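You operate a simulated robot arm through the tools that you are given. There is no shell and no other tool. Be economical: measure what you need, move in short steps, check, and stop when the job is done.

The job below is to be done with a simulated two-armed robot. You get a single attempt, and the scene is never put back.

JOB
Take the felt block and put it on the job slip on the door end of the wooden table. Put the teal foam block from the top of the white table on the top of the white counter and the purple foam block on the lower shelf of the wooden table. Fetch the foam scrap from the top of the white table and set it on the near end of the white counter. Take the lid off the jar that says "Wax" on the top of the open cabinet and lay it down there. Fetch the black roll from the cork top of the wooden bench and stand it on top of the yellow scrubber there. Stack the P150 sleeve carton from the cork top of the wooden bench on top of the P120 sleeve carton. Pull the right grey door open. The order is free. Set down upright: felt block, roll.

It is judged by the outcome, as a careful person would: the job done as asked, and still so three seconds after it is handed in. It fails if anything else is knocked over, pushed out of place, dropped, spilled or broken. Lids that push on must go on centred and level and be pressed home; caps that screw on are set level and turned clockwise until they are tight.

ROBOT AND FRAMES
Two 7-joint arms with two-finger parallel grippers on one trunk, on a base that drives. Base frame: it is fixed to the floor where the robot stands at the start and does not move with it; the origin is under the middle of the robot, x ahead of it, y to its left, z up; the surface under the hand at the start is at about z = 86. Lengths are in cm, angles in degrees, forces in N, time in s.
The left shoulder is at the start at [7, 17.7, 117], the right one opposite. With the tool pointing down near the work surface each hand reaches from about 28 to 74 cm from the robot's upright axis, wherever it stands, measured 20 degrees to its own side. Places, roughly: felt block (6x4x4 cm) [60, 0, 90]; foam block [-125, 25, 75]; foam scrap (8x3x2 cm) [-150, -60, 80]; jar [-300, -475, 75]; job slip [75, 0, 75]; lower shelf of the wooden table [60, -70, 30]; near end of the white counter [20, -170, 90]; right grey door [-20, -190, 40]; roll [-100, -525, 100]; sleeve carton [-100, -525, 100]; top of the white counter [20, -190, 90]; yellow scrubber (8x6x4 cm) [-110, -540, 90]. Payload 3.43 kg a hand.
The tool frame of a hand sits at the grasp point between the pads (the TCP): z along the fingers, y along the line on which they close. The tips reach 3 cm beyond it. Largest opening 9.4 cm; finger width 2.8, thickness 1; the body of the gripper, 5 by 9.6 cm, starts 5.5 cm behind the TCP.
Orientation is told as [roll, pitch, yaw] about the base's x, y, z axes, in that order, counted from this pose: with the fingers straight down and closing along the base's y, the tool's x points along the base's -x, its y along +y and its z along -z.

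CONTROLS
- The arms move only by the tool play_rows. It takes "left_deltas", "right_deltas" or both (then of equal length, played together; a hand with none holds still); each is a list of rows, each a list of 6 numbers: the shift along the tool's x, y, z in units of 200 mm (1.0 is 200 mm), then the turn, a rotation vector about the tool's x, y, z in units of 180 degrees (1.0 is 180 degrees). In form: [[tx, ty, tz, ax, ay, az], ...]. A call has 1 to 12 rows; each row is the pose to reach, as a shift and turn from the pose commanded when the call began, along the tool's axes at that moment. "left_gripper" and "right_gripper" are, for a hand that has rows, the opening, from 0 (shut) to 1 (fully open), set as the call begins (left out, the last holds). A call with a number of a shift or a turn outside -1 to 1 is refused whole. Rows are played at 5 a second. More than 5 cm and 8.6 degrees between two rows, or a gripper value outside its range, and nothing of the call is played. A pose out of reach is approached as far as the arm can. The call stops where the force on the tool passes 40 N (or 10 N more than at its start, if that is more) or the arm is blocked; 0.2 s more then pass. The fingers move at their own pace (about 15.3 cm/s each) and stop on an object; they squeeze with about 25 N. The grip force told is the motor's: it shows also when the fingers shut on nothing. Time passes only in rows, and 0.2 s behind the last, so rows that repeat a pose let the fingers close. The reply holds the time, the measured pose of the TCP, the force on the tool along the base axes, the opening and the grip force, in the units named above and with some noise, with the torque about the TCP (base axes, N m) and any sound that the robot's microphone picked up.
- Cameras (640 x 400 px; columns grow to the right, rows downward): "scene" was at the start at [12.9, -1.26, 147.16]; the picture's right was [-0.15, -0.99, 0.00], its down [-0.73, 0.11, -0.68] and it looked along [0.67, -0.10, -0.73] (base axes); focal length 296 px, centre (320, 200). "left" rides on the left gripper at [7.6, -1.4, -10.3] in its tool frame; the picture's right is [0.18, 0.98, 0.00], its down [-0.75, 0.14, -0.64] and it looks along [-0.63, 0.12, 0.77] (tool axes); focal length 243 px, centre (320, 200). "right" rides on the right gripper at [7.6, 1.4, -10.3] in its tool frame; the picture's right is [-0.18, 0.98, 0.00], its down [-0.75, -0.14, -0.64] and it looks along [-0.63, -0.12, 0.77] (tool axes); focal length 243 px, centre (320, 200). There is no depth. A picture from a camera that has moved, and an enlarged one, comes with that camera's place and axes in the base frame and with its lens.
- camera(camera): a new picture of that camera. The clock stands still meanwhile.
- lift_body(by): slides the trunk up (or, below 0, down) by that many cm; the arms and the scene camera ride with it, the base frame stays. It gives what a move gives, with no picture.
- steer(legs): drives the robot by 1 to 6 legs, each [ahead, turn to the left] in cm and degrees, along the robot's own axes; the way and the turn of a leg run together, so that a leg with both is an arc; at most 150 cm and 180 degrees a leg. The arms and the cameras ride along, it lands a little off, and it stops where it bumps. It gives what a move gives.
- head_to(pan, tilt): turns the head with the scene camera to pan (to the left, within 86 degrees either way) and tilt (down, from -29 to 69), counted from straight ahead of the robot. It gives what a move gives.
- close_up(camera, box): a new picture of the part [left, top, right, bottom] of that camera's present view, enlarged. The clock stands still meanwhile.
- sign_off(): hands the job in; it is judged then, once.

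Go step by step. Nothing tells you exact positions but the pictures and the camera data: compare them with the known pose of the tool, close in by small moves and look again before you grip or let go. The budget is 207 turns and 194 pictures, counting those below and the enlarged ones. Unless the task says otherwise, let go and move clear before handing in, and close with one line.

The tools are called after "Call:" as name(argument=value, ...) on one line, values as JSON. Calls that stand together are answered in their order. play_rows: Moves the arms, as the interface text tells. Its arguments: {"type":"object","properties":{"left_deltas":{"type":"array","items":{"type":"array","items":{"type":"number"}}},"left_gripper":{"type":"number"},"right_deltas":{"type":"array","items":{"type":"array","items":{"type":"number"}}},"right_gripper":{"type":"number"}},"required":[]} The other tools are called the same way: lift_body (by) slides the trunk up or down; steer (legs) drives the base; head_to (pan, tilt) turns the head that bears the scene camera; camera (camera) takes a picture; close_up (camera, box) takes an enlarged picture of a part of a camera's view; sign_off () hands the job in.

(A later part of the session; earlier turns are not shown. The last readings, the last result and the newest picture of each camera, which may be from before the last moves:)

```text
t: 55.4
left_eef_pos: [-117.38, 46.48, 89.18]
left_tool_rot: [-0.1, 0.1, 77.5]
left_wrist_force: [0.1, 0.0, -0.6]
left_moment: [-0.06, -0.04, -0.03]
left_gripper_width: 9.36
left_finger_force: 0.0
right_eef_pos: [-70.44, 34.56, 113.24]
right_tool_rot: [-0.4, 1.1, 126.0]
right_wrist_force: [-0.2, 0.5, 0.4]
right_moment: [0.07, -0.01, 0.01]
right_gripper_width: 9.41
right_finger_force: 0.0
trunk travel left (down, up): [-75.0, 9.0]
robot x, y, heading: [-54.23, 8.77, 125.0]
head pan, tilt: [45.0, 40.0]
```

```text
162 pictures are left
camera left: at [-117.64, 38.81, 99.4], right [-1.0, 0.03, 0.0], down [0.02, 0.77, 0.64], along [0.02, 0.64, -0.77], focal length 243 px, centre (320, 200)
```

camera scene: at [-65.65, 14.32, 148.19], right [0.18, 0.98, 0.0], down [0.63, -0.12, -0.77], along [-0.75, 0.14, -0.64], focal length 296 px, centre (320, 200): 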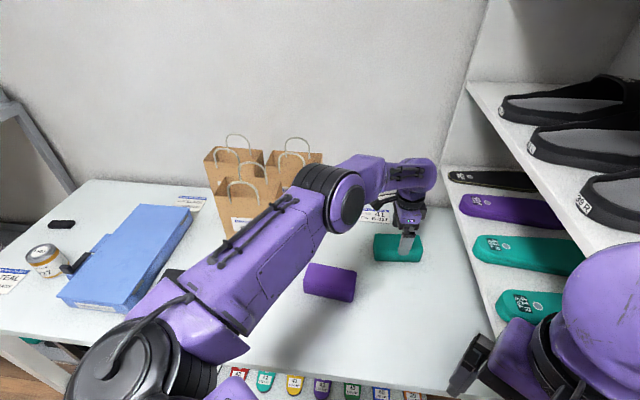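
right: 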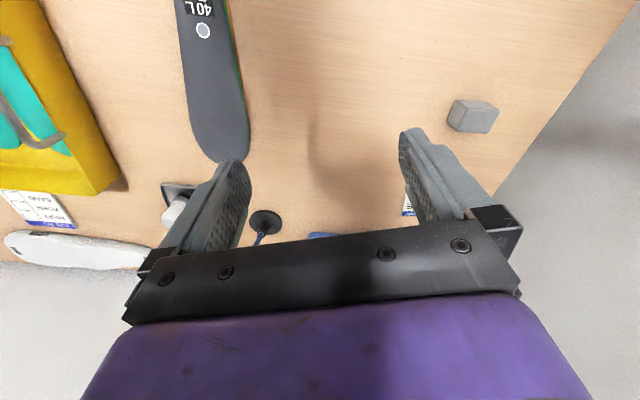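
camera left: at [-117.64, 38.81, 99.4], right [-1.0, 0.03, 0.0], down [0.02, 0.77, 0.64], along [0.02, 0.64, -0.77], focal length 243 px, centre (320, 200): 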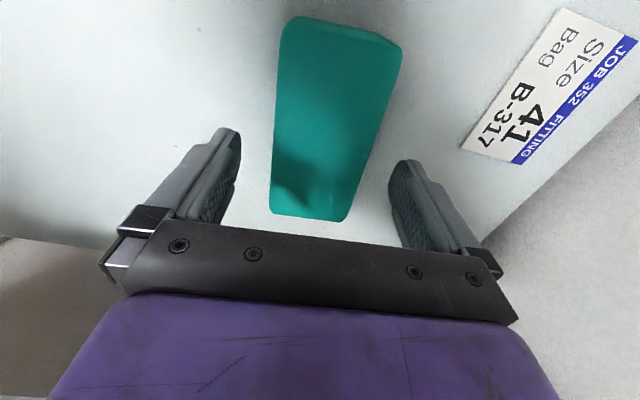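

Clearance to the bags is fine. I lower to the grip height and close.

Call:
play_rows(left_deltas=[[0, 0, 0.12, 0, 0, 0], [0, 0, 0.2, 0, 0, 0], [0, 0, 0.255, 0, 0, 0]])

Call:
play_rows(left_deltas=[[0, 0, 0, 0, 0, 0], [0, 0, 0, 0, 0, 0], [0, 0, 0, 0, 0, 0]], left_gripper=0)

Call:
play_rows(left_deltas=[[0, 0, -0.15, 0, 0, 0], [0, 0, -0.35, 0, 0, 0], [0, 0, -0.55, 0, 0, 0], [0, 0, -0.75, 0, 0, 0]])

Call:
camera(camera="left")

```text
t: 56.1
left_eef_pos: [-117.28, 46.45, 83.97]
left_tool_rot: [-0.1, 0.0, 77.4]
left_wrist_force: [-0.9, -0.2, 0.3]
left_moment: [0.0, 0.02, 0.02]
left_gripper_width: 9.38
left_finger_force: 0.0
right_eef_pos: [-70.56, 34.52, 113.45]
right_tool_rot: [-0.5, 1.2, 126.0]
right_wrist_force: [0.0, -0.1, 0.1]
right_moment: [0.01, 0.0, 0.02]
right_gripper_width: 9.41
right_finger_force: 0.1
trunk travel left (down, up): [-75.0, 9.0]
robot x, y, heading: [-54.6, 8.79, 124.6]
head pan, tilt: [45.0, 40.0]
```

```text
t: 57.0
left_eef_pos: [-117.22, 46.45, 84.11]
left_tool_rot: [0.0, 0.1, 77.5]
left_wrist_force: [-1.0, 0.5, 0.3]
left_moment: [0.03, 0.0, 0.0]
left_gripper_width: 6.88
left_finger_force: 25.0
right_eef_pos: [-70.59, 34.48, 113.32]
right_tool_rot: [-0.5, 1.0, 126.0]
right_wrist_force: [-0.2, 0.6, -1.0]
right_moment: [-0.03, -0.01, -0.03]
right_gripper_width: 9.41
right_finger_force: 0.0
trunk travel left (down, up): [-75.0, 9.0]
robot x, y, heading: [-54.61, 9.13, 124.8]
head pan, tilt: [45.0, 40.0]
```

```text
t: 58.0
left_eef_pos: [-117.06, 46.47, 99.05]
left_tool_rot: [-0.2, 0.1, 77.4]
left_wrist_force: [0.2, 0.6, -0.9]
left_moment: [-0.01, 0.03, -0.01]
left_gripper_width: 6.86
left_finger_force: 25.4
right_eef_pos: [-70.42, 34.43, 113.49]
right_tool_rot: [-0.5, 1.1, 125.9]
right_wrist_force: [-0.3, -0.9, -0.2]
right_moment: [0.04, 0.0, 0.0]
right_gripper_width: 9.41
right_finger_force: 0.1
trunk travel left (down, up): [-75.0, 9.0]
robot x, y, heading: [-54.57, 8.66, 125.1]
head pan, tilt: [45.0, 40.0]
```

```text
161 pictures are left
camera left: at [-117.46, 38.7, 109.36], right [-1.0, 0.03, 0.0], down [0.03, 0.77, 0.64], along [0.02, 0.64, -0.77], focal length 243 px, centre (320, 200)
```

left: 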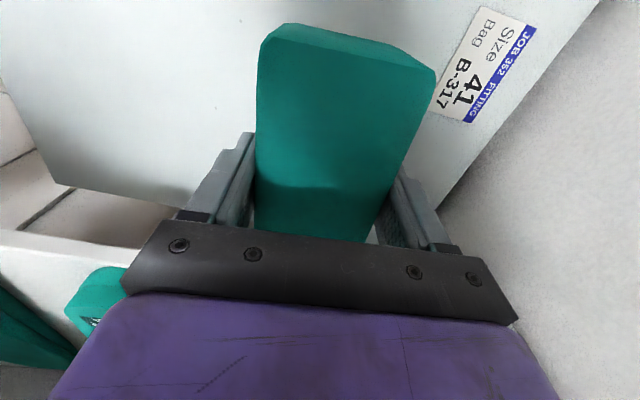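

The teal block is held. I raise it, back the robot off, then bring the left hand in.

Call:
play_rows(left_deltas=[[0, 0, -0.2, 0, 0, 0], [0, 0, -0.4, 0, 0, 0]])

Call:
steer(legs=[[-20, 0]])

Call:
play_rows(left_deltas=[[0.11, -0.2, 0, 0, 0, -0.04], [0.22, -0.4, 0, 0, 0, -0.08], [0.33, -0.6, 0, 0, 0, -0.12], [0.44, -0.8, -0.05, 0, 0, -0.16], [0.55, -1.0, -0.1, 0, 0, -0.2], [0.65, -1.0, -0.1, 0, 0, -0.24], [0.65, -1.0, -0.1, 0, 0, -0.265]])

Call:
camera(camera="scene")

```text
t: 58.5
left_eef_pos: [-117.17, 46.43, 106.93]
left_tool_rot: [0.0, 0.0, 77.3]
left_wrist_force: [0.7, -0.7, -1.2]
left_moment: [0.05, 0.02, -0.01]
left_gripper_width: 6.86
left_finger_force: 25.1
right_eef_pos: [-70.4, 34.57, 113.45]
right_tool_rot: [-0.3, 1.1, 126.0]
right_wrist_force: [0.1, 0.8, -0.5]
right_moment: [0.0, 0.04, 0.03]
right_gripper_width: 9.38
right_finger_force: 0.1
trunk travel left (down, up): [-75.0, 9.0]
robot x, y, heading: [-54.75, 8.64, 124.6]
head pan, tilt: [45.0, 40.0]
```

```text
t: 60.1
left_eef_pos: [-105.91, 30.03, 106.78]
left_tool_rot: [-0.2, 0.1, 77.5]
left_wrist_force: [0.3, 0.0, -0.2]
left_moment: [0.01, -0.01, 0.03]
left_gripper_width: 6.89
left_finger_force: 25.0
right_eef_pos: [-59.24, 18.28, 113.36]
right_tool_rot: [-0.4, 1.2, 126.0]
right_wrist_force: [0.6, -0.2, 0.2]
right_moment: [0.01, -0.01, 0.01]
right_gripper_width: 9.41
right_finger_force: 0.1
trunk travel left (down, up): [-75.0, 9.0]
robot x, y, heading: [-43.12, -7.62, 124.7]
head pan, tilt: [45.0, 40.0]
```

```text
t: 61.8
left_eef_pos: [-89.09, 13.15, 109.08]
left_tool_rot: [0.1, 0.2, 125.3]
left_wrist_force: [0.0, -0.4, -0.5]
left_moment: [0.01, 0.02, 0.01]
left_gripper_width: 6.88
left_finger_force: 25.2
right_eef_pos: [-59.0, 18.19, 113.45]
right_tool_rot: [-0.4, 1.2, 125.9]
right_wrist_force: [0.8, 1.0, 0.3]
right_moment: [0.02, 0.02, 0.02]
right_gripper_width: 9.39
right_finger_force: 0.1
trunk travel left (down, up): [-75.0, 9.0]
robot x, y, heading: [-43.03, -8.07, 124.8]
head pan, tilt: [45.0, 40.0]
```

```text
160 pictures are left
camera scene: at [-54.17, -2.03, 148.19], right [0.18, 0.98, 0.0], down [0.63, -0.12, -0.77], along [-0.75, 0.14, -0.64], focal length 296 px, centre (320, 200)
```

scene: 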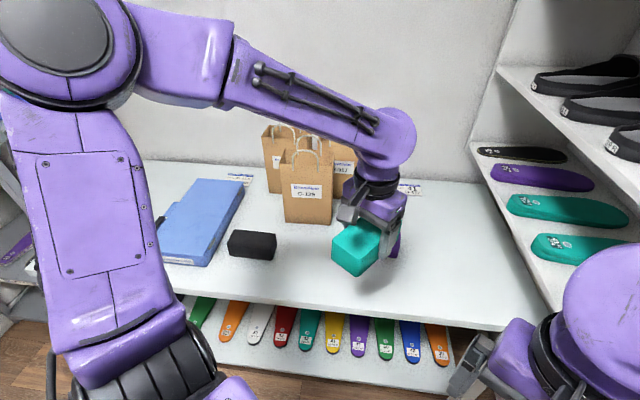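

Call:
play_rows(left_deltas=[[0.2, 0, 0, 0, 0, 0], [0.38, 0, 0, 0, 0, 0]])

Call:
steer(legs=[[0, 41], [14, 0]])

Call:
head_to(pan=-15, tilt=50)

Call:
camera(camera="scene")

```text
t: 62.4
left_eef_pos: [-84.84, 6.54, 109.17]
left_tool_rot: [0.1, -0.1, 125.2]
left_wrist_force: [0.0, -0.5, -0.1]
left_moment: [0.03, 0.02, 0.02]
left_gripper_width: 6.86
left_finger_force: 25.2
right_eef_pos: [-59.13, 18.0, 113.4]
right_tool_rot: [-0.5, 1.0, 126.1]
right_wrist_force: [0.3, -0.1, -0.5]
right_moment: [-0.02, -0.01, -0.01]
right_gripper_width: 9.41
right_finger_force: 0.1
trunk travel left (down, up): [-75.0, 9.0]
robot x, y, heading: [-43.03, -7.81, 124.9]
head pan, tilt: [45.0, 40.0]
```

```text
t: 65.6
left_eef_pos: [-97.45, -20.94, 109.09]
left_tool_rot: [0.0, 0.1, 166.4]
left_wrist_force: [0.7, 1.2, -0.7]
left_moment: [0.01, 0.0, 0.03]
left_gripper_width: 6.85
left_finger_force: 25.1
right_eef_pos: [-85.62, 4.44, 113.45]
right_tool_rot: [-0.5, 1.0, 167.3]
right_wrist_force: [0.2, -0.1, 0.3]
right_moment: [-0.04, -0.01, 0.02]
right_gripper_width: 9.41
right_finger_force: 0.0
trunk travel left (down, up): [-75.0, 9.0]
robot x, y, heading: [-56.6, -4.56, 166.0]
head pan, tilt: [45.0, 40.0]
```

```text
t: 66.9
left_eef_pos: [-97.57, -21.12, 109.09]
left_tool_rot: [0.0, 0.2, 166.3]
left_wrist_force: [0.4, -1.2, -0.4]
left_moment: [0.0, 0.0, 0.02]
left_gripper_width: 6.89
left_finger_force: 24.4
right_eef_pos: [-85.72, 4.53, 113.41]
right_tool_rot: [-0.5, 1.2, 167.1]
right_wrist_force: [-0.7, 0.2, -0.6]
right_moment: [-0.01, -0.03, -0.04]
right_gripper_width: 9.43
right_finger_force: 0.1
trunk travel left (down, up): [-75.0, 9.0]
robot x, y, heading: [-56.64, -4.39, 165.8]
head pan, tilt: [-15.0, 50.0]
```

```text
159 pictures are left
camera scene: at [-68.29, 0.56, 146.77], right [0.48, 0.87, 0.0], down [0.67, -0.37, -0.64], along [-0.56, 0.31, -0.77], focal length 296 px, centre (320, 200)
```

scene: 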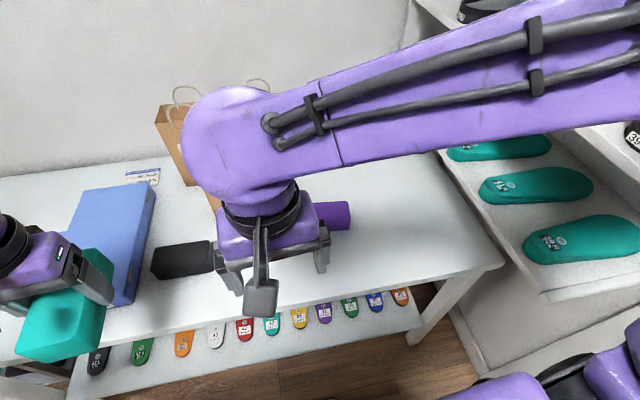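

Now the right hand goes above the purple block near [-110, 25], swinging right first, then forward, clear of the bags.

Call:
play_rows(right_deltas=[[-0.04, -0.16, 0, 0, 0, -0.044], [-0.1, -0.32, 0, 0, 0, -0.088], [-0.2, -0.48, 0, 0, 0, -0.132], [-0.32, -0.62, 0, 0, 0, -0.176], [-0.48, -0.7, 0.05, 0, 0, -0.22], [-0.66, -0.73, 0.15, 0, 0, -0.264], [-0.84, -0.73, 0.25, 0, 0, -0.308], [-0.98, -0.73, 0.4, 0, 0, -0.35]])

Call:
camera(camera="right")

Call:
camera(camera="scene")

```text
t: 68.7
left_eef_pos: [-97.63, -20.98, 109.11]
left_tool_rot: [0.1, 0.3, 166.4]
left_wrist_force: [-0.7, -0.9, -0.4]
left_moment: [0.02, -0.01, 0.0]
left_gripper_width: 6.88
left_finger_force: 24.9
right_eef_pos: [-101.66, 23.05, 105.1]
right_tool_rot: [0.9, 0.9, -129.7]
right_wrist_force: [-0.7, 0.3, -0.3]
right_moment: [0.01, -0.06, -0.02]
right_gripper_width: 9.39
right_finger_force: 0.0
trunk travel left (down, up): [-75.0, 9.0]
robot x, y, heading: [-57.16, -4.27, 166.1]
head pan, tilt: [-15.0, 50.0]
```

```text
158 pictures are left
camera right: at [-95.98, 27.98, 115.59], right [0.64, -0.77, 0.01], down [-0.6, -0.49, 0.63], along [-0.48, -0.41, -0.78], focal length 243 px, centre (320, 200)
```

right: 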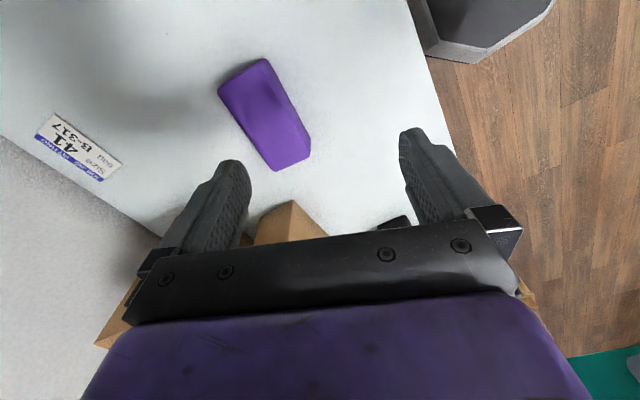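

```text
157 pictures are left
camera scene: at [-68.48, 0.6, 146.75], right [0.49, 0.87, 0.0], down [0.67, -0.37, -0.64], along [-0.56, 0.31, -0.77], focal length 296 px, centre (320, 200)
```

scene: 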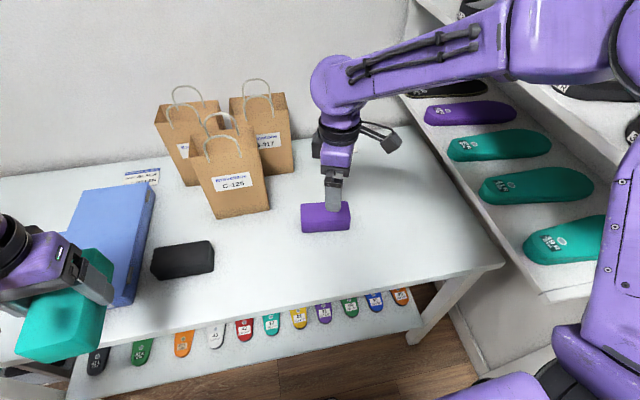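

Purple centre ≈ [-108.9, 24.9], long axis about 62°. I align above it at mid height and look again.

Call:
play_rows(right_deltas=[[-0.05, -0.11, 0.08, 0, 0, -0.023], [-0.11, -0.23, 0.2, 0, 0, -0.046], [-0.16, -0.34, 0.35, 0, 0, -0.07], [-0.16, -0.34, 0.55, 0, 0, -0.07]])

Call:
camera(camera="right")

```text
t: 69.7
left_eef_pos: [-97.7, -20.97, 109.13]
left_tool_rot: [0.0, 0.2, 166.4]
left_wrist_force: [0.1, 0.1, -0.3]
left_moment: [-0.01, -0.02, 0.02]
left_gripper_width: 6.86
left_finger_force: 24.9
right_eef_pos: [-108.67, 25.02, 94.07]
right_tool_rot: [0.9, 0.7, -117.1]
right_wrist_force: [-0.2, 0.0, -0.3]
right_moment: [0.02, 0.0, -0.02]
right_gripper_width: 9.4
right_finger_force: 0.0
trunk travel left (down, up): [-75.0, 9.0]
robot x, y, heading: [-56.57, -4.11, 166.0]
head pan, tilt: [-15.0, 50.0]
```

```text
156 pictures are left
camera right: at [-104.17, 31.14, 104.52], right [0.79, -0.61, 0.01], down [-0.48, -0.61, 0.63], along [-0.38, -0.5, -0.78], focal length 243 px, centre (320, 200)
```

right: 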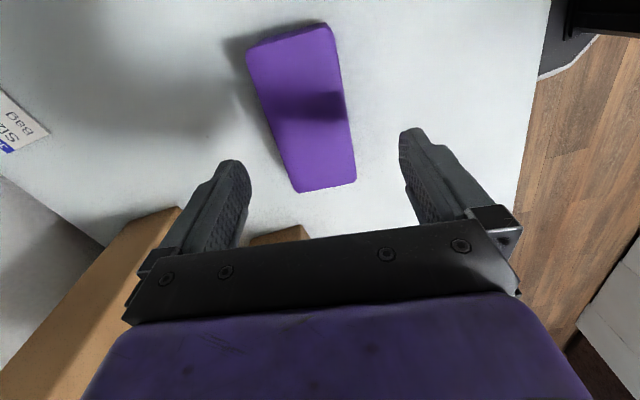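

Call:
play_rows(right_deltas=[[0, -0.034, 0.12, 0, 0, -0.011], [0, -0.034, 0.3, 0, 0, -0.011], [0, -0.034, 0.42, 0, 0, -0.011], [0, -0.034, 0.5, 0, 0, -0.011]])

Call:
camera(camera="right")

```text
t: 70.7
left_eef_pos: [-97.6, -20.99, 109.13]
left_tool_rot: [0.0, 0.2, 166.4]
left_wrist_force: [0.0, -0.3, -0.4]
left_moment: [-0.01, -0.03, 0.0]
left_gripper_width: 6.89
left_finger_force: 25.0
right_eef_pos: [-108.95, 25.34, 83.97]
right_tool_rot: [1.0, 0.7, -115.2]
right_wrist_force: [-0.2, 0.4, -0.6]
right_moment: [-0.02, -0.02, 0.0]
right_gripper_width: 9.39
right_finger_force: 0.0
trunk travel left (down, up): [-75.0, 9.0]
robot x, y, heading: [-56.66, -4.49, 166.2]
head pan, tilt: [-15.0, 50.0]
```

```text
155 pictures are left
camera right: at [-104.65, 31.63, 94.4], right [0.81, -0.58, 0.01], down [-0.46, -0.62, 0.63], along [-0.36, -0.52, -0.78], focal length 243 px, centre (320, 200)
```

right: 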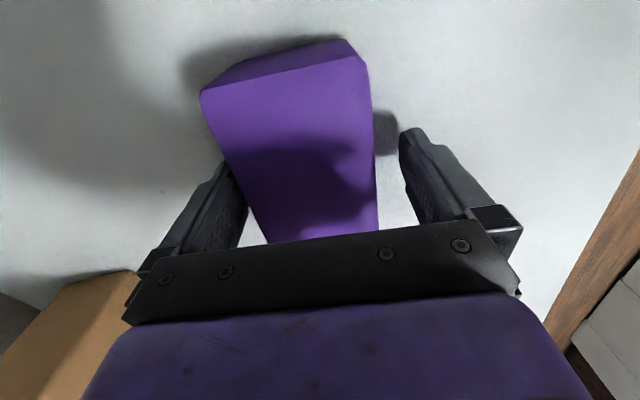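

Call:
play_rows(right_deltas=[[0, 0, 0, 0, 0, 0], [0, 0, 0, 0, 0, 0], [0, 0, 0, 0, 0, 0]], right_gripper=0)

Call:
play_rows(right_deltas=[[0, 0, -0.15, 0, 0, 0], [0, 0, -0.35, 0, 0, 0], [0, 0, -0.55, 0, 0, 0], [0, 0, -0.75, 0, 0, 0], [0, 0, -0.95, 0, 0, 0]])

Call:
camera(camera="right")

```text
t: 71.5
left_eef_pos: [-97.48, -20.96, 109.07]
left_tool_rot: [0.1, 0.1, 166.4]
left_wrist_force: [0.2, 0.1, 0.0]
left_moment: [0.02, -0.03, 0.04]
left_gripper_width: 6.89
left_finger_force: 25.3
right_eef_pos: [-108.91, 25.36, 84.05]
right_tool_rot: [1.1, 0.6, -115.1]
right_wrist_force: [-0.2, -0.7, 1.2]
right_moment: [0.0, 0.03, 0.03]
right_gripper_width: 6.87
right_finger_force: 25.3
trunk travel left (down, up): [-75.0, 9.0]
robot x, y, heading: [-56.87, -4.35, 166.2]
head pan, tilt: [-15.0, 50.0]
```

```text
t: 72.7
left_eef_pos: [-97.37, -21.01, 109.1]
left_tool_rot: [0.0, 0.1, 166.5]
left_wrist_force: [0.2, 0.0, -0.5]
left_moment: [0.01, -0.01, 0.0]
left_gripper_width: 6.87
left_finger_force: 25.2
right_eef_pos: [-109.33, 25.22, 103.06]
right_tool_rot: [1.0, 0.7, -115.0]
right_wrist_force: [-0.8, -0.5, -0.4]
right_moment: [0.01, 0.0, 0.02]
right_gripper_width: 6.89
right_finger_force: 25.0
trunk travel left (down, up): [-75.0, 9.0]
robot x, y, heading: [-56.53, -4.39, 165.8]
head pan, tilt: [-15.0, 50.0]
```

```text
154 pictures are left
camera right: at [-104.97, 31.57, 113.5], right [0.81, -0.58, 0.02], down [-0.46, -0.62, 0.63], along [-0.36, -0.52, -0.78], focal length 243 px, centre (320, 200)
```

right: 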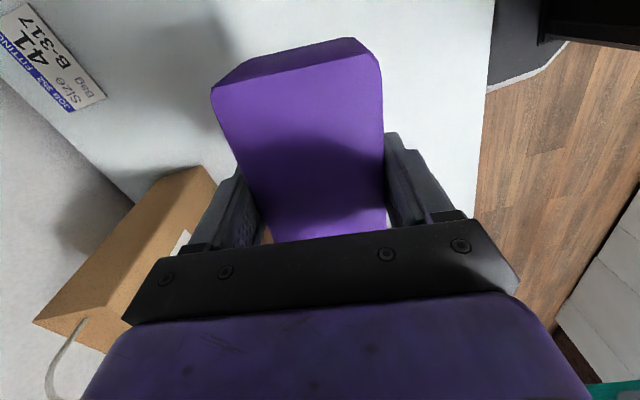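

Purple is held. I back away and bring the right hand into a tucked carrying pose.

Call:
steer(legs=[[-22, 0]])

Call:
play_rows(right_deltas=[[0.05, 0.1, -0.03, 0, 0, 0.044], [0.1, 0.2, -0.06, 0, 0, 0.088], [0.15, 0.3, -0.1, 0, 0, 0.132], [0.2, 0.4, -0.15, 0, 0, 0.176], [0.25, 0.5, -0.2, 0, 0, 0.22], [0.3, 0.6, -0.25, 0, 0, 0.264], [0.35, 0.7, -0.3, 0, 0, 0.308], [0.4, 0.8, -0.3, 0, 0, 0.352], [0.45, 0.9, -0.3, 0, 0, 0.396], [0.5, 1.0, -0.3, 0, 0, 0.439]])

Call:
head_to(pan=70, tilt=25)

Call:
camera(camera="scene")

```text
t: 74.4
left_eef_pos: [-76.27, -26.27, 109.0]
left_tool_rot: [0.0, 0.3, 166.4]
left_wrist_force: [-1.3, 0.1, -0.5]
left_moment: [0.03, -0.01, -0.01]
left_gripper_width: 6.86
left_finger_force: 25.0
right_eef_pos: [-88.14, 20.04, 102.95]
right_tool_rot: [1.1, 0.7, -115.1]
right_wrist_force: [-0.8, -0.6, -0.6]
right_moment: [-0.03, 0.03, 0.02]
right_gripper_width: 6.89
right_finger_force: 25.4
trunk travel left (down, up): [-75.0, 9.0]
robot x, y, heading: [-35.03, -9.83, 166.0]
head pan, tilt: [-15.0, 50.0]
```

```text
t: 76.6
left_eef_pos: [-76.18, -26.18, 109.27]
left_tool_rot: [0.1, 0.1, 166.4]
left_wrist_force: [0.4, 0.3, -1.3]
left_moment: [0.0, 0.01, 0.01]
left_gripper_width: 6.85
left_finger_force: 25.1
right_eef_pos: [-65.61, 20.76, 109.54]
right_tool_rot: [-0.6, 1.0, 165.9]
right_wrist_force: [0.5, -0.2, -0.6]
right_moment: [-0.07, 0.05, 0.01]
right_gripper_width: 6.88
right_finger_force: 24.5
trunk travel left (down, up): [-75.0, 9.0]
robot x, y, heading: [-35.53, -9.29, 166.0]
head pan, tilt: [-15.0, 50.0]
```

```text
t: 78.2
left_eef_pos: [-76.08, -26.47, 109.05]
left_tool_rot: [0.0, 0.2, 166.4]
left_wrist_force: [0.1, -0.2, -0.9]
left_moment: [0.02, 0.01, -0.01]
left_gripper_width: 6.86
left_finger_force: 25.5
right_eef_pos: [-65.86, 20.61, 109.52]
right_tool_rot: [-0.5, 1.0, 166.0]
right_wrist_force: [-1.1, 0.4, -0.8]
right_moment: [0.03, 0.01, -0.01]
right_gripper_width: 6.87
right_finger_force: 25.1
trunk travel left (down, up): [-75.0, 9.0]
robot x, y, heading: [-35.17, -9.73, 165.8]
head pan, tilt: [70.0, 25.0]
```

```text
153 pictures are left
camera scene: at [-45.36, -16.13, 150.52], right [-0.83, 0.56, 0.0], down [0.24, 0.35, -0.91], along [-0.51, -0.75, -0.42], focal length 296 px, centre (320, 200)
```

scene: 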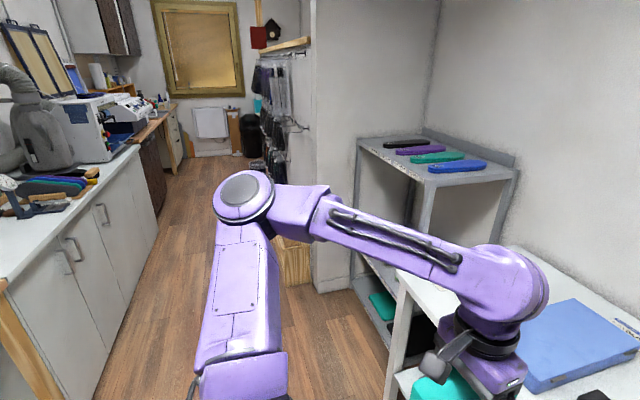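

The white counter lies down the room on the left. I turn that way and drive along the corridor, then look at the counter.

Call:
steer(legs=[[0, 90], [110, 0]])

Call:
head_to(pan=50, tilt=35)

Call:
camera(camera="scene")

```text
t: 87.6
left_eef_pos: [-44.97, -157.14, 109.01]
left_tool_rot: [0.0, 0.1, -103.5]
left_wrist_force: [0.3, -0.3, -0.3]
left_moment: [-0.02, 0.02, -0.03]
left_gripper_width: 6.85
left_finger_force: 25.5
right_eef_pos: [-92.06, -146.7, 109.52]
right_tool_rot: [-0.5, 1.1, -104.2]
right_wrist_force: [-0.1, 1.1, -0.4]
right_moment: [0.02, -0.02, 0.01]
right_gripper_width: 6.87
right_finger_force: 25.2
trunk travel left (down, up): [-75.0, 9.0]
robot x, y, heading: [-61.41, -116.51, -104.0]
head pan, tilt: [70.0, 25.0]
```

```text
t: 88.5
left_eef_pos: [-45.02, -157.16, 109.21]
left_tool_rot: [0.1, 0.1, -103.5]
left_wrist_force: [-0.5, 0.3, 0.0]
left_moment: [-0.03, -0.02, 0.03]
left_gripper_width: 6.85
left_finger_force: 24.8
right_eef_pos: [-91.9, -146.74, 109.49]
right_tool_rot: [-0.5, 1.1, -104.1]
right_wrist_force: [0.2, 0.9, -0.3]
right_moment: [0.0, -0.01, 0.01]
right_gripper_width: 6.85
right_finger_force: 25.2
trunk travel left (down, up): [-75.0, 9.0]
robot x, y, heading: [-61.73, -116.14, -104.0]
head pan, tilt: [50.0, 35.0]
```

```text
152 pictures are left
camera scene: at [-57.77, -128.35, 148.95], right [-0.81, -0.59, 0.0], down [-0.34, 0.46, -0.82], along [0.48, -0.66, -0.57], focal length 296 px, centre (320, 200)
```

scene: 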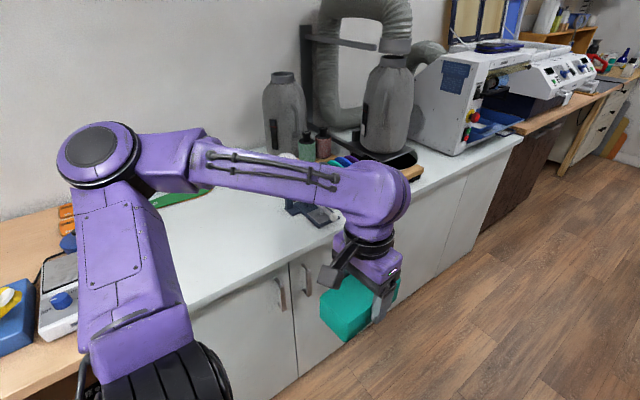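

Call:
steer(legs=[[35, 0], [0, 90]])

Call:
head_to(pan=0, tilt=30)

Call:
camera(camera="scene")

```text
t: 94.6
left_eef_pos: [-29.49, -133.41, 109.09]
left_tool_rot: [0.0, 0.2, -13.2]
left_wrist_force: [0.1, 0.1, -0.8]
left_moment: [-0.01, -0.01, 0.02]
left_gripper_width: 6.87
left_finger_force: 25.5
right_eef_pos: [-39.74, -180.6, 109.44]
right_tool_rot: [-0.5, 1.1, -14.0]
right_wrist_force: [-0.1, -1.2, -0.7]
right_moment: [0.0, 0.0, -0.05]
right_gripper_width: 6.85
right_finger_force: 24.8
trunk travel left (down, up): [-75.0, 9.0]
robot x, y, heading: [-70.22, -150.06, -13.8]
head pan, tilt: [50.0, 35.0]
```

```text
t: 95.8
left_eef_pos: [-29.54, -133.61, 109.16]
left_tool_rot: [0.0, 0.1, -13.3]
left_wrist_force: [0.1, 0.7, -0.5]
left_moment: [0.0, 0.02, -0.01]
left_gripper_width: 6.89
left_finger_force: 24.9
right_eef_pos: [-39.74, -180.45, 109.32]
right_tool_rot: [-0.4, 1.1, -14.0]
right_wrist_force: [0.8, 0.7, -0.7]
right_moment: [0.01, 0.0, -0.02]
right_gripper_width: 6.89
right_finger_force: 25.0
trunk travel left (down, up): [-75.0, 9.0]
robot x, y, heading: [-70.42, -150.64, -14.2]
head pan, tilt: [0.0, 30.0]
```

```text
151 pictures are left
camera scene: at [-56.61, -153.85, 149.72], right [-0.24, -0.97, 0.0], down [-0.49, 0.12, -0.87], along [0.84, -0.21, -0.5], focal length 296 px, centre (320, 200)
```

scene: 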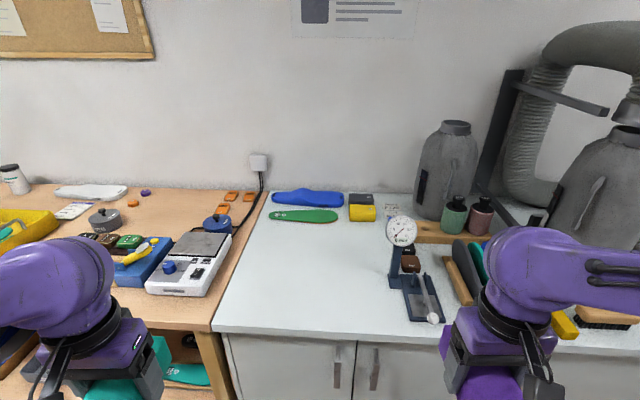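

The near end of the counter is clear, with the two grey doors below (handles around [-17, -178, 72]). I tuck the right hand a bit more and drive up to set down the teal block.

Call:
play_rows(right_deltas=[[0.12, 0.15, 0, 0, 0, 0], [0.25, 0.3, 0, 0, 0, 0]])

Call:
steer(legs=[[20, 0]])

Call:
head_to(pan=0, tilt=45)

Call:
camera(camera="scene")

```text
t: 96.3
left_eef_pos: [-29.45, -133.39, 109.06]
left_tool_rot: [0.0, 0.1, -13.3]
left_wrist_force: [-0.4, -0.3, -0.3]
left_moment: [0.0, -0.05, -0.01]
left_gripper_width: 6.87
left_finger_force: 25.0
right_eef_pos: [-43.21, -173.37, 109.58]
right_tool_rot: [-0.6, 1.1, -14.0]
right_wrist_force: [0.6, -0.3, -0.4]
right_moment: [-0.04, 0.01, -0.02]
right_gripper_width: 6.88
right_finger_force: 24.8
trunk travel left (down, up): [-75.0, 9.0]
robot x, y, heading: [-70.22, -150.36, -13.9]
head pan, tilt: [0.0, 30.0]
```

```text
t: 98.0
left_eef_pos: [-10.07, -138.33, 109.2]
left_tool_rot: [0.0, 0.0, -13.4]
left_wrist_force: [0.0, 0.8, -0.1]
left_moment: [0.01, -0.02, 0.01]
left_gripper_width: 6.89
left_finger_force: 24.6
right_eef_pos: [-23.71, -178.36, 109.7]
right_tool_rot: [-0.5, 1.0, -14.0]
right_wrist_force: [-1.0, 0.0, -1.2]
right_moment: [0.02, 0.0, -0.04]
right_gripper_width: 6.88
right_finger_force: 24.3
trunk travel left (down, up): [-75.0, 9.0]
robot x, y, heading: [-50.64, -155.05, -14.0]
head pan, tilt: [0.0, 30.0]
```

```text
t: 98.7
left_eef_pos: [-9.86, -138.26, 109.18]
left_tool_rot: [0.0, 0.2, -13.4]
left_wrist_force: [0.6, 1.0, -0.6]
left_moment: [0.03, 0.06, -0.01]
left_gripper_width: 6.89
left_finger_force: 25.2
right_eef_pos: [-23.53, -178.27, 109.51]
right_tool_rot: [-0.5, 1.2, -13.9]
right_wrist_force: [0.3, -0.1, -0.3]
right_moment: [-0.01, -0.02, -0.01]
right_gripper_width: 6.9
right_finger_force: 24.9
trunk travel left (down, up): [-75.0, 9.0]
robot x, y, heading: [-51.06, -155.21, -14.1]
head pan, tilt: [0.0, 45.0]
```

```text
150 pictures are left
camera scene: at [-37.92, -158.47, 147.46], right [-0.24, -0.97, 0.0], down [-0.69, 0.17, -0.71], along [0.69, -0.17, -0.71], focal length 296 px, centre (320, 200)
```

scene: 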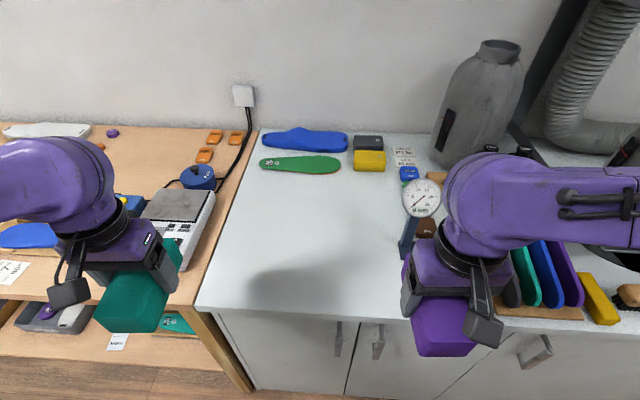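

Target for teal ≈ [8, -167]. Moving the left hand over the counter.

Call:
play_rows(left_deltas=[[-0.16, -0.16, 0, 0, 0, 0], [-0.32, -0.32, 0, 0, 0, 0], [-0.48, -0.48, 0, 0, 0, 0], [-0.64, -0.64, 0, 0, 0, 0], [-0.8, -0.8, 0, 0, 0, 0], [-0.95, -0.95, 0, 0, 0, 0]])

Call:
play_rows(left_deltas=[[-0.12, -0.12, 0.1, 0, 0, 0], [-0.245, -0.235, 0.25, 0, 0, 0], [-0.245, -0.235, 0.45, 0, 0, 0], [-0.245, -0.235, 0.65, 0, 0, 0]])

Call:
camera(camera="scene")

Call:
camera(camera="left")

```text
t: 100.1
left_eef_pos: [4.39, -161.34, 108.83]
left_tool_rot: [0.0, 0.3, -13.4]
left_wrist_force: [0.7, -0.2, -0.4]
left_moment: [0.02, 0.01, 0.02]
left_gripper_width: 6.87
left_finger_force: 24.6
right_eef_pos: [-23.64, -178.54, 109.53]
right_tool_rot: [-0.4, 1.2, -14.1]
right_wrist_force: [-0.1, -0.4, -1.1]
right_moment: [0.01, -0.05, 0.02]
right_gripper_width: 6.85
right_finger_force: 25.4
trunk travel left (down, up): [-75.0, 9.0]
robot x, y, heading: [-50.5, -155.12, -13.8]
head pan, tilt: [0.0, 45.0]
```

```text
t: 101.1
left_eef_pos: [7.73, -166.94, 95.93]
left_tool_rot: [-0.1, 0.2, -13.4]
left_wrist_force: [0.3, -0.7, -0.8]
left_moment: [0.02, 0.03, 0.04]
left_gripper_width: 6.86
left_finger_force: 25.0
right_eef_pos: [-23.46, -178.36, 109.5]
right_tool_rot: [-0.4, 1.2, -14.1]
right_wrist_force: [0.7, -1.1, 0.1]
right_moment: [0.0, 0.02, 0.0]
right_gripper_width: 6.87
right_finger_force: 24.9
trunk travel left (down, up): [-75.0, 9.0]
robot x, y, heading: [-50.73, -155.04, -14.0]
head pan, tilt: [0.0, 45.0]
```

```text
149 pictures are left
camera scene: at [-37.86, -158.57, 147.45], right [-0.24, -0.97, 0.0], down [-0.69, 0.17, -0.71], along [0.69, -0.17, -0.71], focal length 296 px, centre (320, 200)
```

scene: 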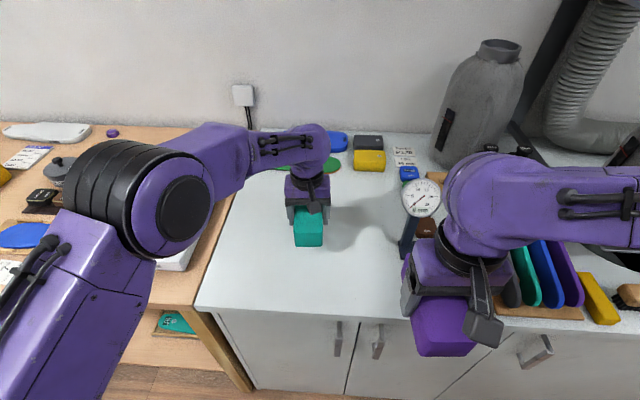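

```text
148 pictures are left
camera left: at [0.1, -166.57, 106.25], right [0.05, 1.0, 0.0], down [0.77, -0.04, 0.64], along [0.64, -0.03, -0.77], focal length 243 px, centre (320, 200)
```

left: 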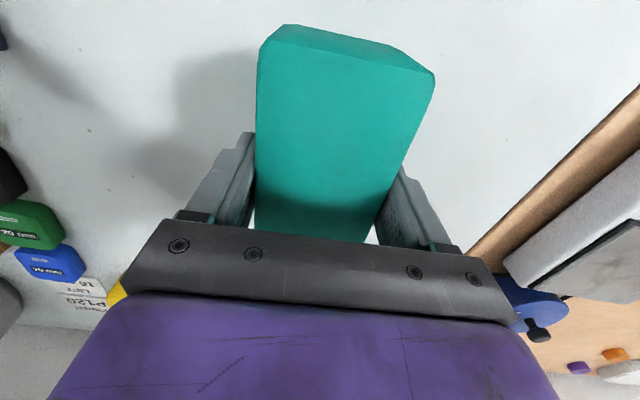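

Call:
play_rows(left_deltas=[[0, 0, 0.1, 0, 0, 0], [0, 0, 0.18, 0, 0, 0], [0, 0, 0.22, 0, 0, 0], [0, 0, 0.245, 0, 0, 0]])

Call:
play_rows(left_deltas=[[0, 0, 0.015, 0, 0, 0], [0, 0, 0.03, 0, 0, 0]])

Call:
play_rows(left_deltas=[[0, 0, 0.015, 0, 0, 0], [0, 0, 0.03, 0, 0, 0]])

```text
t: 102.1
left_eef_pos: [7.69, -167.11, 91.05]
left_tool_rot: [0.0, 0.1, -13.4]
left_wrist_force: [0.5, 0.5, -0.6]
left_moment: [-0.01, -0.01, 0.0]
left_gripper_width: 6.86
left_finger_force: 24.8
right_eef_pos: [-23.58, -178.32, 109.59]
right_tool_rot: [-0.5, 1.1, -13.9]
right_wrist_force: [0.0, -0.2, -1.0]
right_moment: [-0.04, 0.0, 0.03]
right_gripper_width: 6.85
right_finger_force: 25.3
trunk travel left (down, up): [-75.0, 9.0]
robot x, y, heading: [-50.63, -155.52, -13.8]
head pan, tilt: [0.0, 45.0]
```

```text
t: 102.7
left_eef_pos: [7.71, -166.97, 90.52]
left_tool_rot: [-0.1, 0.2, -13.4]
left_wrist_force: [0.0, 0.2, -1.3]
left_moment: [0.01, 0.01, 0.0]
left_gripper_width: 6.87
left_finger_force: 25.3
right_eef_pos: [-23.58, -178.33, 109.58]
right_tool_rot: [-0.5, 1.1, -14.0]
right_wrist_force: [0.0, -0.1, -0.7]
right_moment: [-0.04, 0.03, -0.02]
right_gripper_width: 6.86
right_finger_force: 25.3
trunk travel left (down, up): [-75.0, 9.0]
robot x, y, heading: [-50.87, -155.11, -14.0]
head pan, tilt: [0.0, 45.0]
```

```text
t: 103.3
left_eef_pos: [7.68, -166.95, 90.17]
left_tool_rot: [0.1, 0.0, -13.3]
left_wrist_force: [-1.1, 0.6, 6.1]
left_moment: [-0.11, -0.35, 0.02]
left_gripper_width: 6.86
left_finger_force: 24.8
right_eef_pos: [-23.79, -178.41, 109.59]
right_tool_rot: [-0.5, 1.1, -14.0]
right_wrist_force: [0.4, 0.7, -0.9]
right_moment: [-0.02, 0.01, 0.0]
right_gripper_width: 6.89
right_finger_force: 24.9
trunk travel left (down, up): [-75.0, 9.0]
robot x, y, heading: [-50.74, -155.16, -13.8]
head pan, tilt: [0.0, 45.0]
```

Contact felt at z 90.2; I release and lift away.

Call:
play_rows(left_deltas=[[0, 0, 0, 0, 0, 0], [0, 0, 0, 0, 0, 0], [0, 0, -0.2, 0, 0, 0], [0, 0, -0.4, 0, 0, 0], [0, 0, -0.6, 0, 0, 0], [0, 0, -0.8, 0, 0, 0]], left_gripper=1)

Call:
play_rows(left_deltas=[[0.15, 0.12, 0, 0, 0, 0], [0.3, 0.24, 0, 0, 0, 0], [0.45, 0.36, 0, 0, 0, 0], [0.6, 0.48, 0, 0, 0, 0], [0.75, 0.6, 0, 0, 0, 0], [0.9, 0.72, 0, 0, 0, 0]])

Call:
camera(camera="scene")

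```text
t: 104.7
left_eef_pos: [7.94, -166.92, 105.98]
left_tool_rot: [0.0, 0.1, -13.5]
left_wrist_force: [-0.9, -0.7, -0.5]
left_moment: [0.0, 0.02, 0.03]
left_gripper_width: 9.42
left_finger_force: 0.0
right_eef_pos: [-23.78, -178.29, 109.52]
right_tool_rot: [-0.5, 1.2, -14.0]
right_wrist_force: [-0.7, -0.2, -0.6]
right_moment: [0.02, 0.01, 0.01]
right_gripper_width: 6.89
right_finger_force: 25.1
trunk travel left (down, up): [-75.0, 9.0]
robot x, y, heading: [-50.81, -154.85, -13.6]
head pan, tilt: [0.0, 45.0]
```

```text
t: 106.1
left_eef_pos: [-6.54, -148.75, 105.97]
left_tool_rot: [-0.1, 0.0, -13.5]
left_wrist_force: [0.3, 0.0, 0.2]
left_moment: [-0.01, 0.01, 0.0]
left_gripper_width: 9.4
left_finger_force: 0.0
right_eef_pos: [-23.78, -178.2, 109.63]
right_tool_rot: [-0.5, 1.1, -14.1]
right_wrist_force: [-0.3, -0.6, -0.3]
right_moment: [-0.03, 0.01, -0.02]
right_gripper_width: 6.84
right_finger_force: 25.1
trunk travel left (down, up): [-75.0, 9.0]
robot x, y, heading: [-51.28, -154.97, -14.0]
head pan, tilt: [0.0, 45.0]
```

```text
147 pictures are left
camera scene: at [-38.16, -158.33, 147.48], right [-0.24, -0.97, 0.0], down [-0.69, 0.17, -0.71], along [0.69, -0.17, -0.71], focal length 296 px, centre (320, 200)
```

scene: 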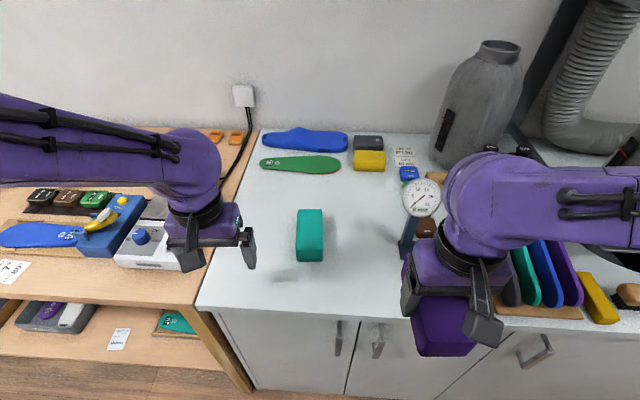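

Teal is on the counter. Next I carry the purple block to the wooden table's lower shelf, whose left part looked free.

Call:
steer(legs=[[-19, 0], [0, 90], [90, 0], [76, 0], [0, -90]])

Call:
head_to(pan=0, tilt=40)

Call:
camera(camera="scene")

```text
t: 123.3
left_eef_pos: [15.76, 15.03, 105.86]
left_tool_rot: [-0.1, 0.2, -13.8]
left_wrist_force: [-0.9, 0.0, -0.3]
left_moment: [0.02, -0.01, 0.01]
left_gripper_width: 9.37
left_finger_force: 0.0
right_eef_pos: [-1.8, -14.34, 109.55]
right_tool_rot: [-0.5, 1.0, -14.5]
right_wrist_force: [0.1, 0.4, -1.3]
right_moment: [-0.03, 0.01, 0.01]
right_gripper_width: 6.9
right_finger_force: 24.6
trunk travel left (down, up): [-75.0, 9.0]
robot x, y, heading: [-28.73, 8.99, -14.1]
head pan, tilt: [0.0, 45.0]
```

```text
t: 123.9
left_eef_pos: [15.69, 15.03, 105.85]
left_tool_rot: [-0.1, 0.3, -13.9]
left_wrist_force: [-0.8, 0.2, 0.8]
left_moment: [-0.02, -0.02, -0.01]
left_gripper_width: 9.42
left_finger_force: 0.0
right_eef_pos: [-1.62, -14.46, 109.52]
right_tool_rot: [-0.5, 1.1, -14.5]
right_wrist_force: [0.6, -0.4, -0.7]
right_moment: [-0.01, 0.02, 0.04]
right_gripper_width: 6.86
right_finger_force: 24.8
trunk travel left (down, up): [-75.0, 9.0]
robot x, y, heading: [-28.81, 9.36, -14.3]
head pan, tilt: [0.0, 40.0]
```

```text
146 pictures are left
camera scene: at [-15.57, 5.47, 148.19], right [-0.25, -0.97, 0.0], down [-0.62, 0.16, -0.77], along [0.74, -0.19, -0.64], focal length 296 px, centre (320, 200)
```

scene: 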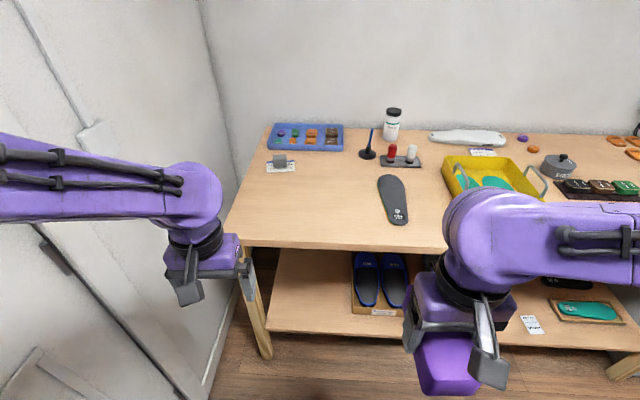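

The shelf's left part is free. I lower the trunk well away from the table and look at the shelf from lower down.

Call:
lift_body(by=-68)

Call:
head_to(pan=5, tilt=25)

Call:
camera(camera="scene")

```text
refused: -68 is not a number from -40 to 40
```

```text
t: 124.7
left_eef_pos: [15.8, 15.02, 105.96]
left_tool_rot: [0.0, 0.2, -13.8]
left_wrist_force: [0.3, 0.4, 0.5]
left_moment: [0.0, 0.0, 0.0]
left_gripper_width: 9.36
left_finger_force: 0.0
right_eef_pos: [-1.67, -14.46, 109.49]
right_tool_rot: [-0.5, 1.1, -14.5]
right_wrist_force: [0.0, 0.4, -0.3]
right_moment: [-0.02, -0.02, 0.04]
right_gripper_width: 6.87
right_finger_force: 25.4
trunk travel left (down, up): [-75.0, 9.0]
robot x, y, heading: [-29.02, 8.81, -14.4]
head pan, tilt: [5.0, 25.0]
```

```text
145 pictures are left
camera scene: at [-14.71, 6.09, 150.52], right [-0.16, -0.99, 0.0], down [-0.42, 0.07, -0.91], along [0.89, -0.15, -0.42], focal length 296 px, centre (320, 200)
```

scene: 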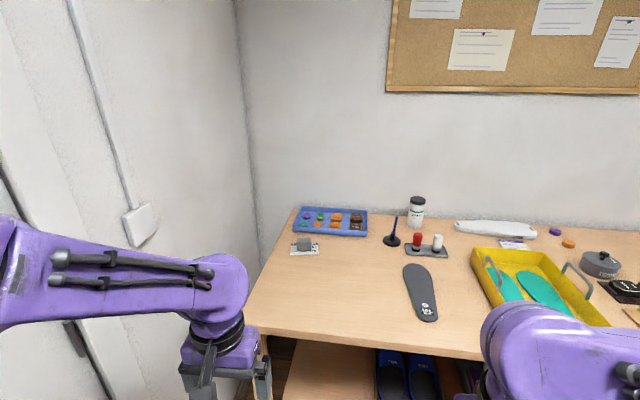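

Call:
lift_body(by=-40)

Call:
lift_body(by=-28)

Call:
camera(camera="scene")

```text
t: 128.5
left_eef_pos: [15.74, 14.97, 65.95]
left_tool_rot: [0.0, 0.2, -13.8]
left_wrist_force: [-0.2, -0.3, 0.3]
left_moment: [-0.01, 0.02, -0.01]
left_gripper_width: 9.42
left_finger_force: 0.0
right_eef_pos: [-1.77, -14.46, 69.55]
right_tool_rot: [-0.4, 1.1, -14.5]
right_wrist_force: [0.1, 0.2, -1.1]
right_moment: [0.03, -0.02, -0.01]
right_gripper_width: 6.86
right_finger_force: 24.8
trunk travel left (down, up): [-35.0, 49.0]
robot x, y, heading: [-28.42, 9.34, -14.2]
head pan, tilt: [5.0, 25.0]
```

```text
t: 131.4
left_eef_pos: [15.71, 14.96, 37.98]
left_tool_rot: [0.0, 0.2, -13.8]
left_wrist_force: [0.0, -0.9, 0.4]
left_moment: [0.08, -0.01, 0.0]
left_gripper_width: 9.42
left_finger_force: 0.1
right_eef_pos: [-1.76, -14.42, 41.58]
right_tool_rot: [-0.5, 1.2, -14.5]
right_wrist_force: [-0.7, 0.4, -0.9]
right_moment: [-0.02, 0.02, 0.03]
right_gripper_width: 6.86
right_finger_force: 24.6
trunk travel left (down, up): [-7.0, 77.0]
robot x, y, heading: [-28.7, 9.09, -14.2]
head pan, tilt: [5.0, 25.0]
```

```text
144 pictures are left
camera scene: at [-14.72, 6.1, 82.53], right [-0.16, -0.99, 0.0], down [-0.42, 0.07, -0.91], along [0.89, -0.15, -0.42], focal length 296 px, centre (320, 200)
```

scene: 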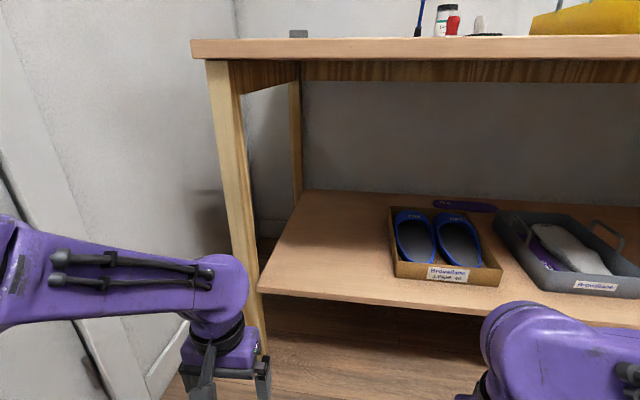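

The shelf is at z≈29.5 with its left part free; the underside of the table leaves room for the hand. I tuck the left hand and drive in.

Call:
play_rows(left_deltas=[[0.2, 0, 0, 0, 0, 0], [0.4, 0, 0, 0, 0, 0], [0.6, 0, 0, 0, 0, 0]])

Call:
steer(legs=[[27, 0]])

Call:
head_to(pan=0, tilt=35)

Call:
camera(camera="scene")

```text
t: 132.2
left_eef_pos: [4.3, 17.74, 37.82]
left_tool_rot: [0.0, 0.2, -13.9]
left_wrist_force: [0.5, -0.1, 0.0]
left_moment: [0.04, 0.01, -0.01]
left_gripper_width: 9.37
left_finger_force: 0.1
right_eef_pos: [-1.81, -14.39, 41.47]
right_tool_rot: [-0.5, 1.1, -14.5]
right_wrist_force: [-0.2, 0.2, -1.4]
right_moment: [0.05, 0.03, -0.01]
right_gripper_width: 6.84
right_finger_force: 24.5
trunk travel left (down, up): [-7.0, 77.0]
robot x, y, heading: [-28.46, 9.18, -14.2]
head pan, tilt: [5.0, 25.0]
```

```text
t: 134.1
left_eef_pos: [30.73, 11.06, 37.84]
left_tool_rot: [0.0, 0.3, -13.9]
left_wrist_force: [-0.5, 0.4, 0.5]
left_moment: [-0.02, 0.02, 0.01]
left_gripper_width: 9.4
left_finger_force: 0.1
right_eef_pos: [24.76, -21.1, 41.47]
right_tool_rot: [-0.5, 1.1, -14.3]
right_wrist_force: [0.4, 0.1, -0.5]
right_moment: [0.03, -0.02, 0.02]
right_gripper_width: 6.86
right_finger_force: 25.1
trunk travel left (down, up): [-7.0, 77.0]
robot x, y, heading: [-2.09, 2.23, -14.3]
head pan, tilt: [5.0, 25.0]
```

```text
t: 134.8
left_eef_pos: [30.77, 11.08, 37.91]
left_tool_rot: [0.0, 0.3, -13.8]
left_wrist_force: [0.1, 0.7, 0.5]
left_moment: [-0.01, 0.04, -0.02]
left_gripper_width: 9.4
left_finger_force: 0.1
right_eef_pos: [24.72, -20.99, 41.53]
right_tool_rot: [-0.5, 1.1, -14.4]
right_wrist_force: [-0.3, -0.4, -0.9]
right_moment: [-0.02, 0.0, -0.01]
right_gripper_width: 6.9
right_finger_force: 24.3
trunk travel left (down, up): [-7.0, 77.0]
robot x, y, heading: [-2.32, 2.31, -14.2]
head pan, tilt: [0.0, 35.0]
```

```text
143 pictures are left
camera scene: at [11.21, -1.31, 80.95], right [-0.25, -0.97, 0.0], down [-0.56, 0.14, -0.82], along [0.79, -0.2, -0.57], focal length 296 px, centre (320, 200)
```

scene: 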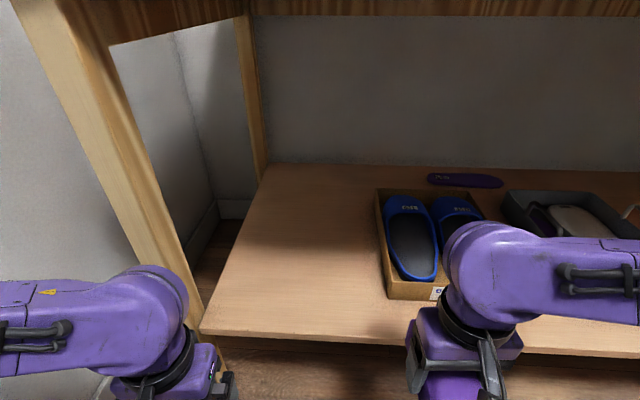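

I shift the right hand left, then slide it in over the free shelf area.

Call:
play_rows(right_deltas=[[0, 0.2, 0, 0, 0, 0], [0, 0.4, 0, 0, 0, 0], [0, 0.6, 0, 0, 0, 0], [0, 0.72, 0, 0, 0, 0], [-0.2, 0.72, 0, 0, 0, 0], [-0.4, 0.72, 0, 0, 0, 0], [-0.6, 0.72, 0, 0, 0, 0], [-0.8, 0.72, 0, 0, 0, 0], [-1.0, 0.72, 0, 0, 0, 0]])

Call:
camera(camera="scene")

```text
t: 136.8
left_eef_pos: [30.63, 11.04, 37.85]
left_tool_rot: [0.0, 0.2, -13.9]
left_wrist_force: [-0.5, -0.7, 1.0]
left_moment: [-0.02, -0.03, 0.0]
left_gripper_width: 9.38
left_finger_force: 0.1
right_eef_pos: [47.72, -12.13, 40.93]
right_tool_rot: [-0.6, 1.2, -14.3]
right_wrist_force: [0.2, -0.1, -0.7]
right_moment: [0.0, 0.0, 0.02]
right_gripper_width: 6.89
right_finger_force: 24.6
trunk travel left (down, up): [-7.0, 77.0]
robot x, y, heading: [-2.45, 1.97, -14.2]
head pan, tilt: [0.0, 35.0]
```

```text
142 pictures are left
camera scene: at [11.21, -1.3, 80.95], right [-0.25, -0.97, 0.0], down [-0.56, 0.14, -0.82], along [0.79, -0.2, -0.57], focal length 296 px, centre (320, 200)
```

scene: 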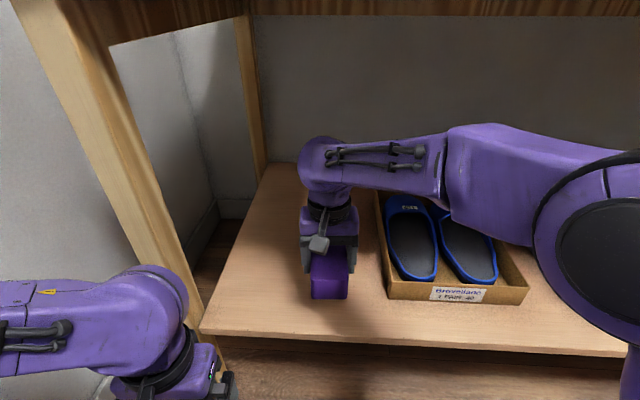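

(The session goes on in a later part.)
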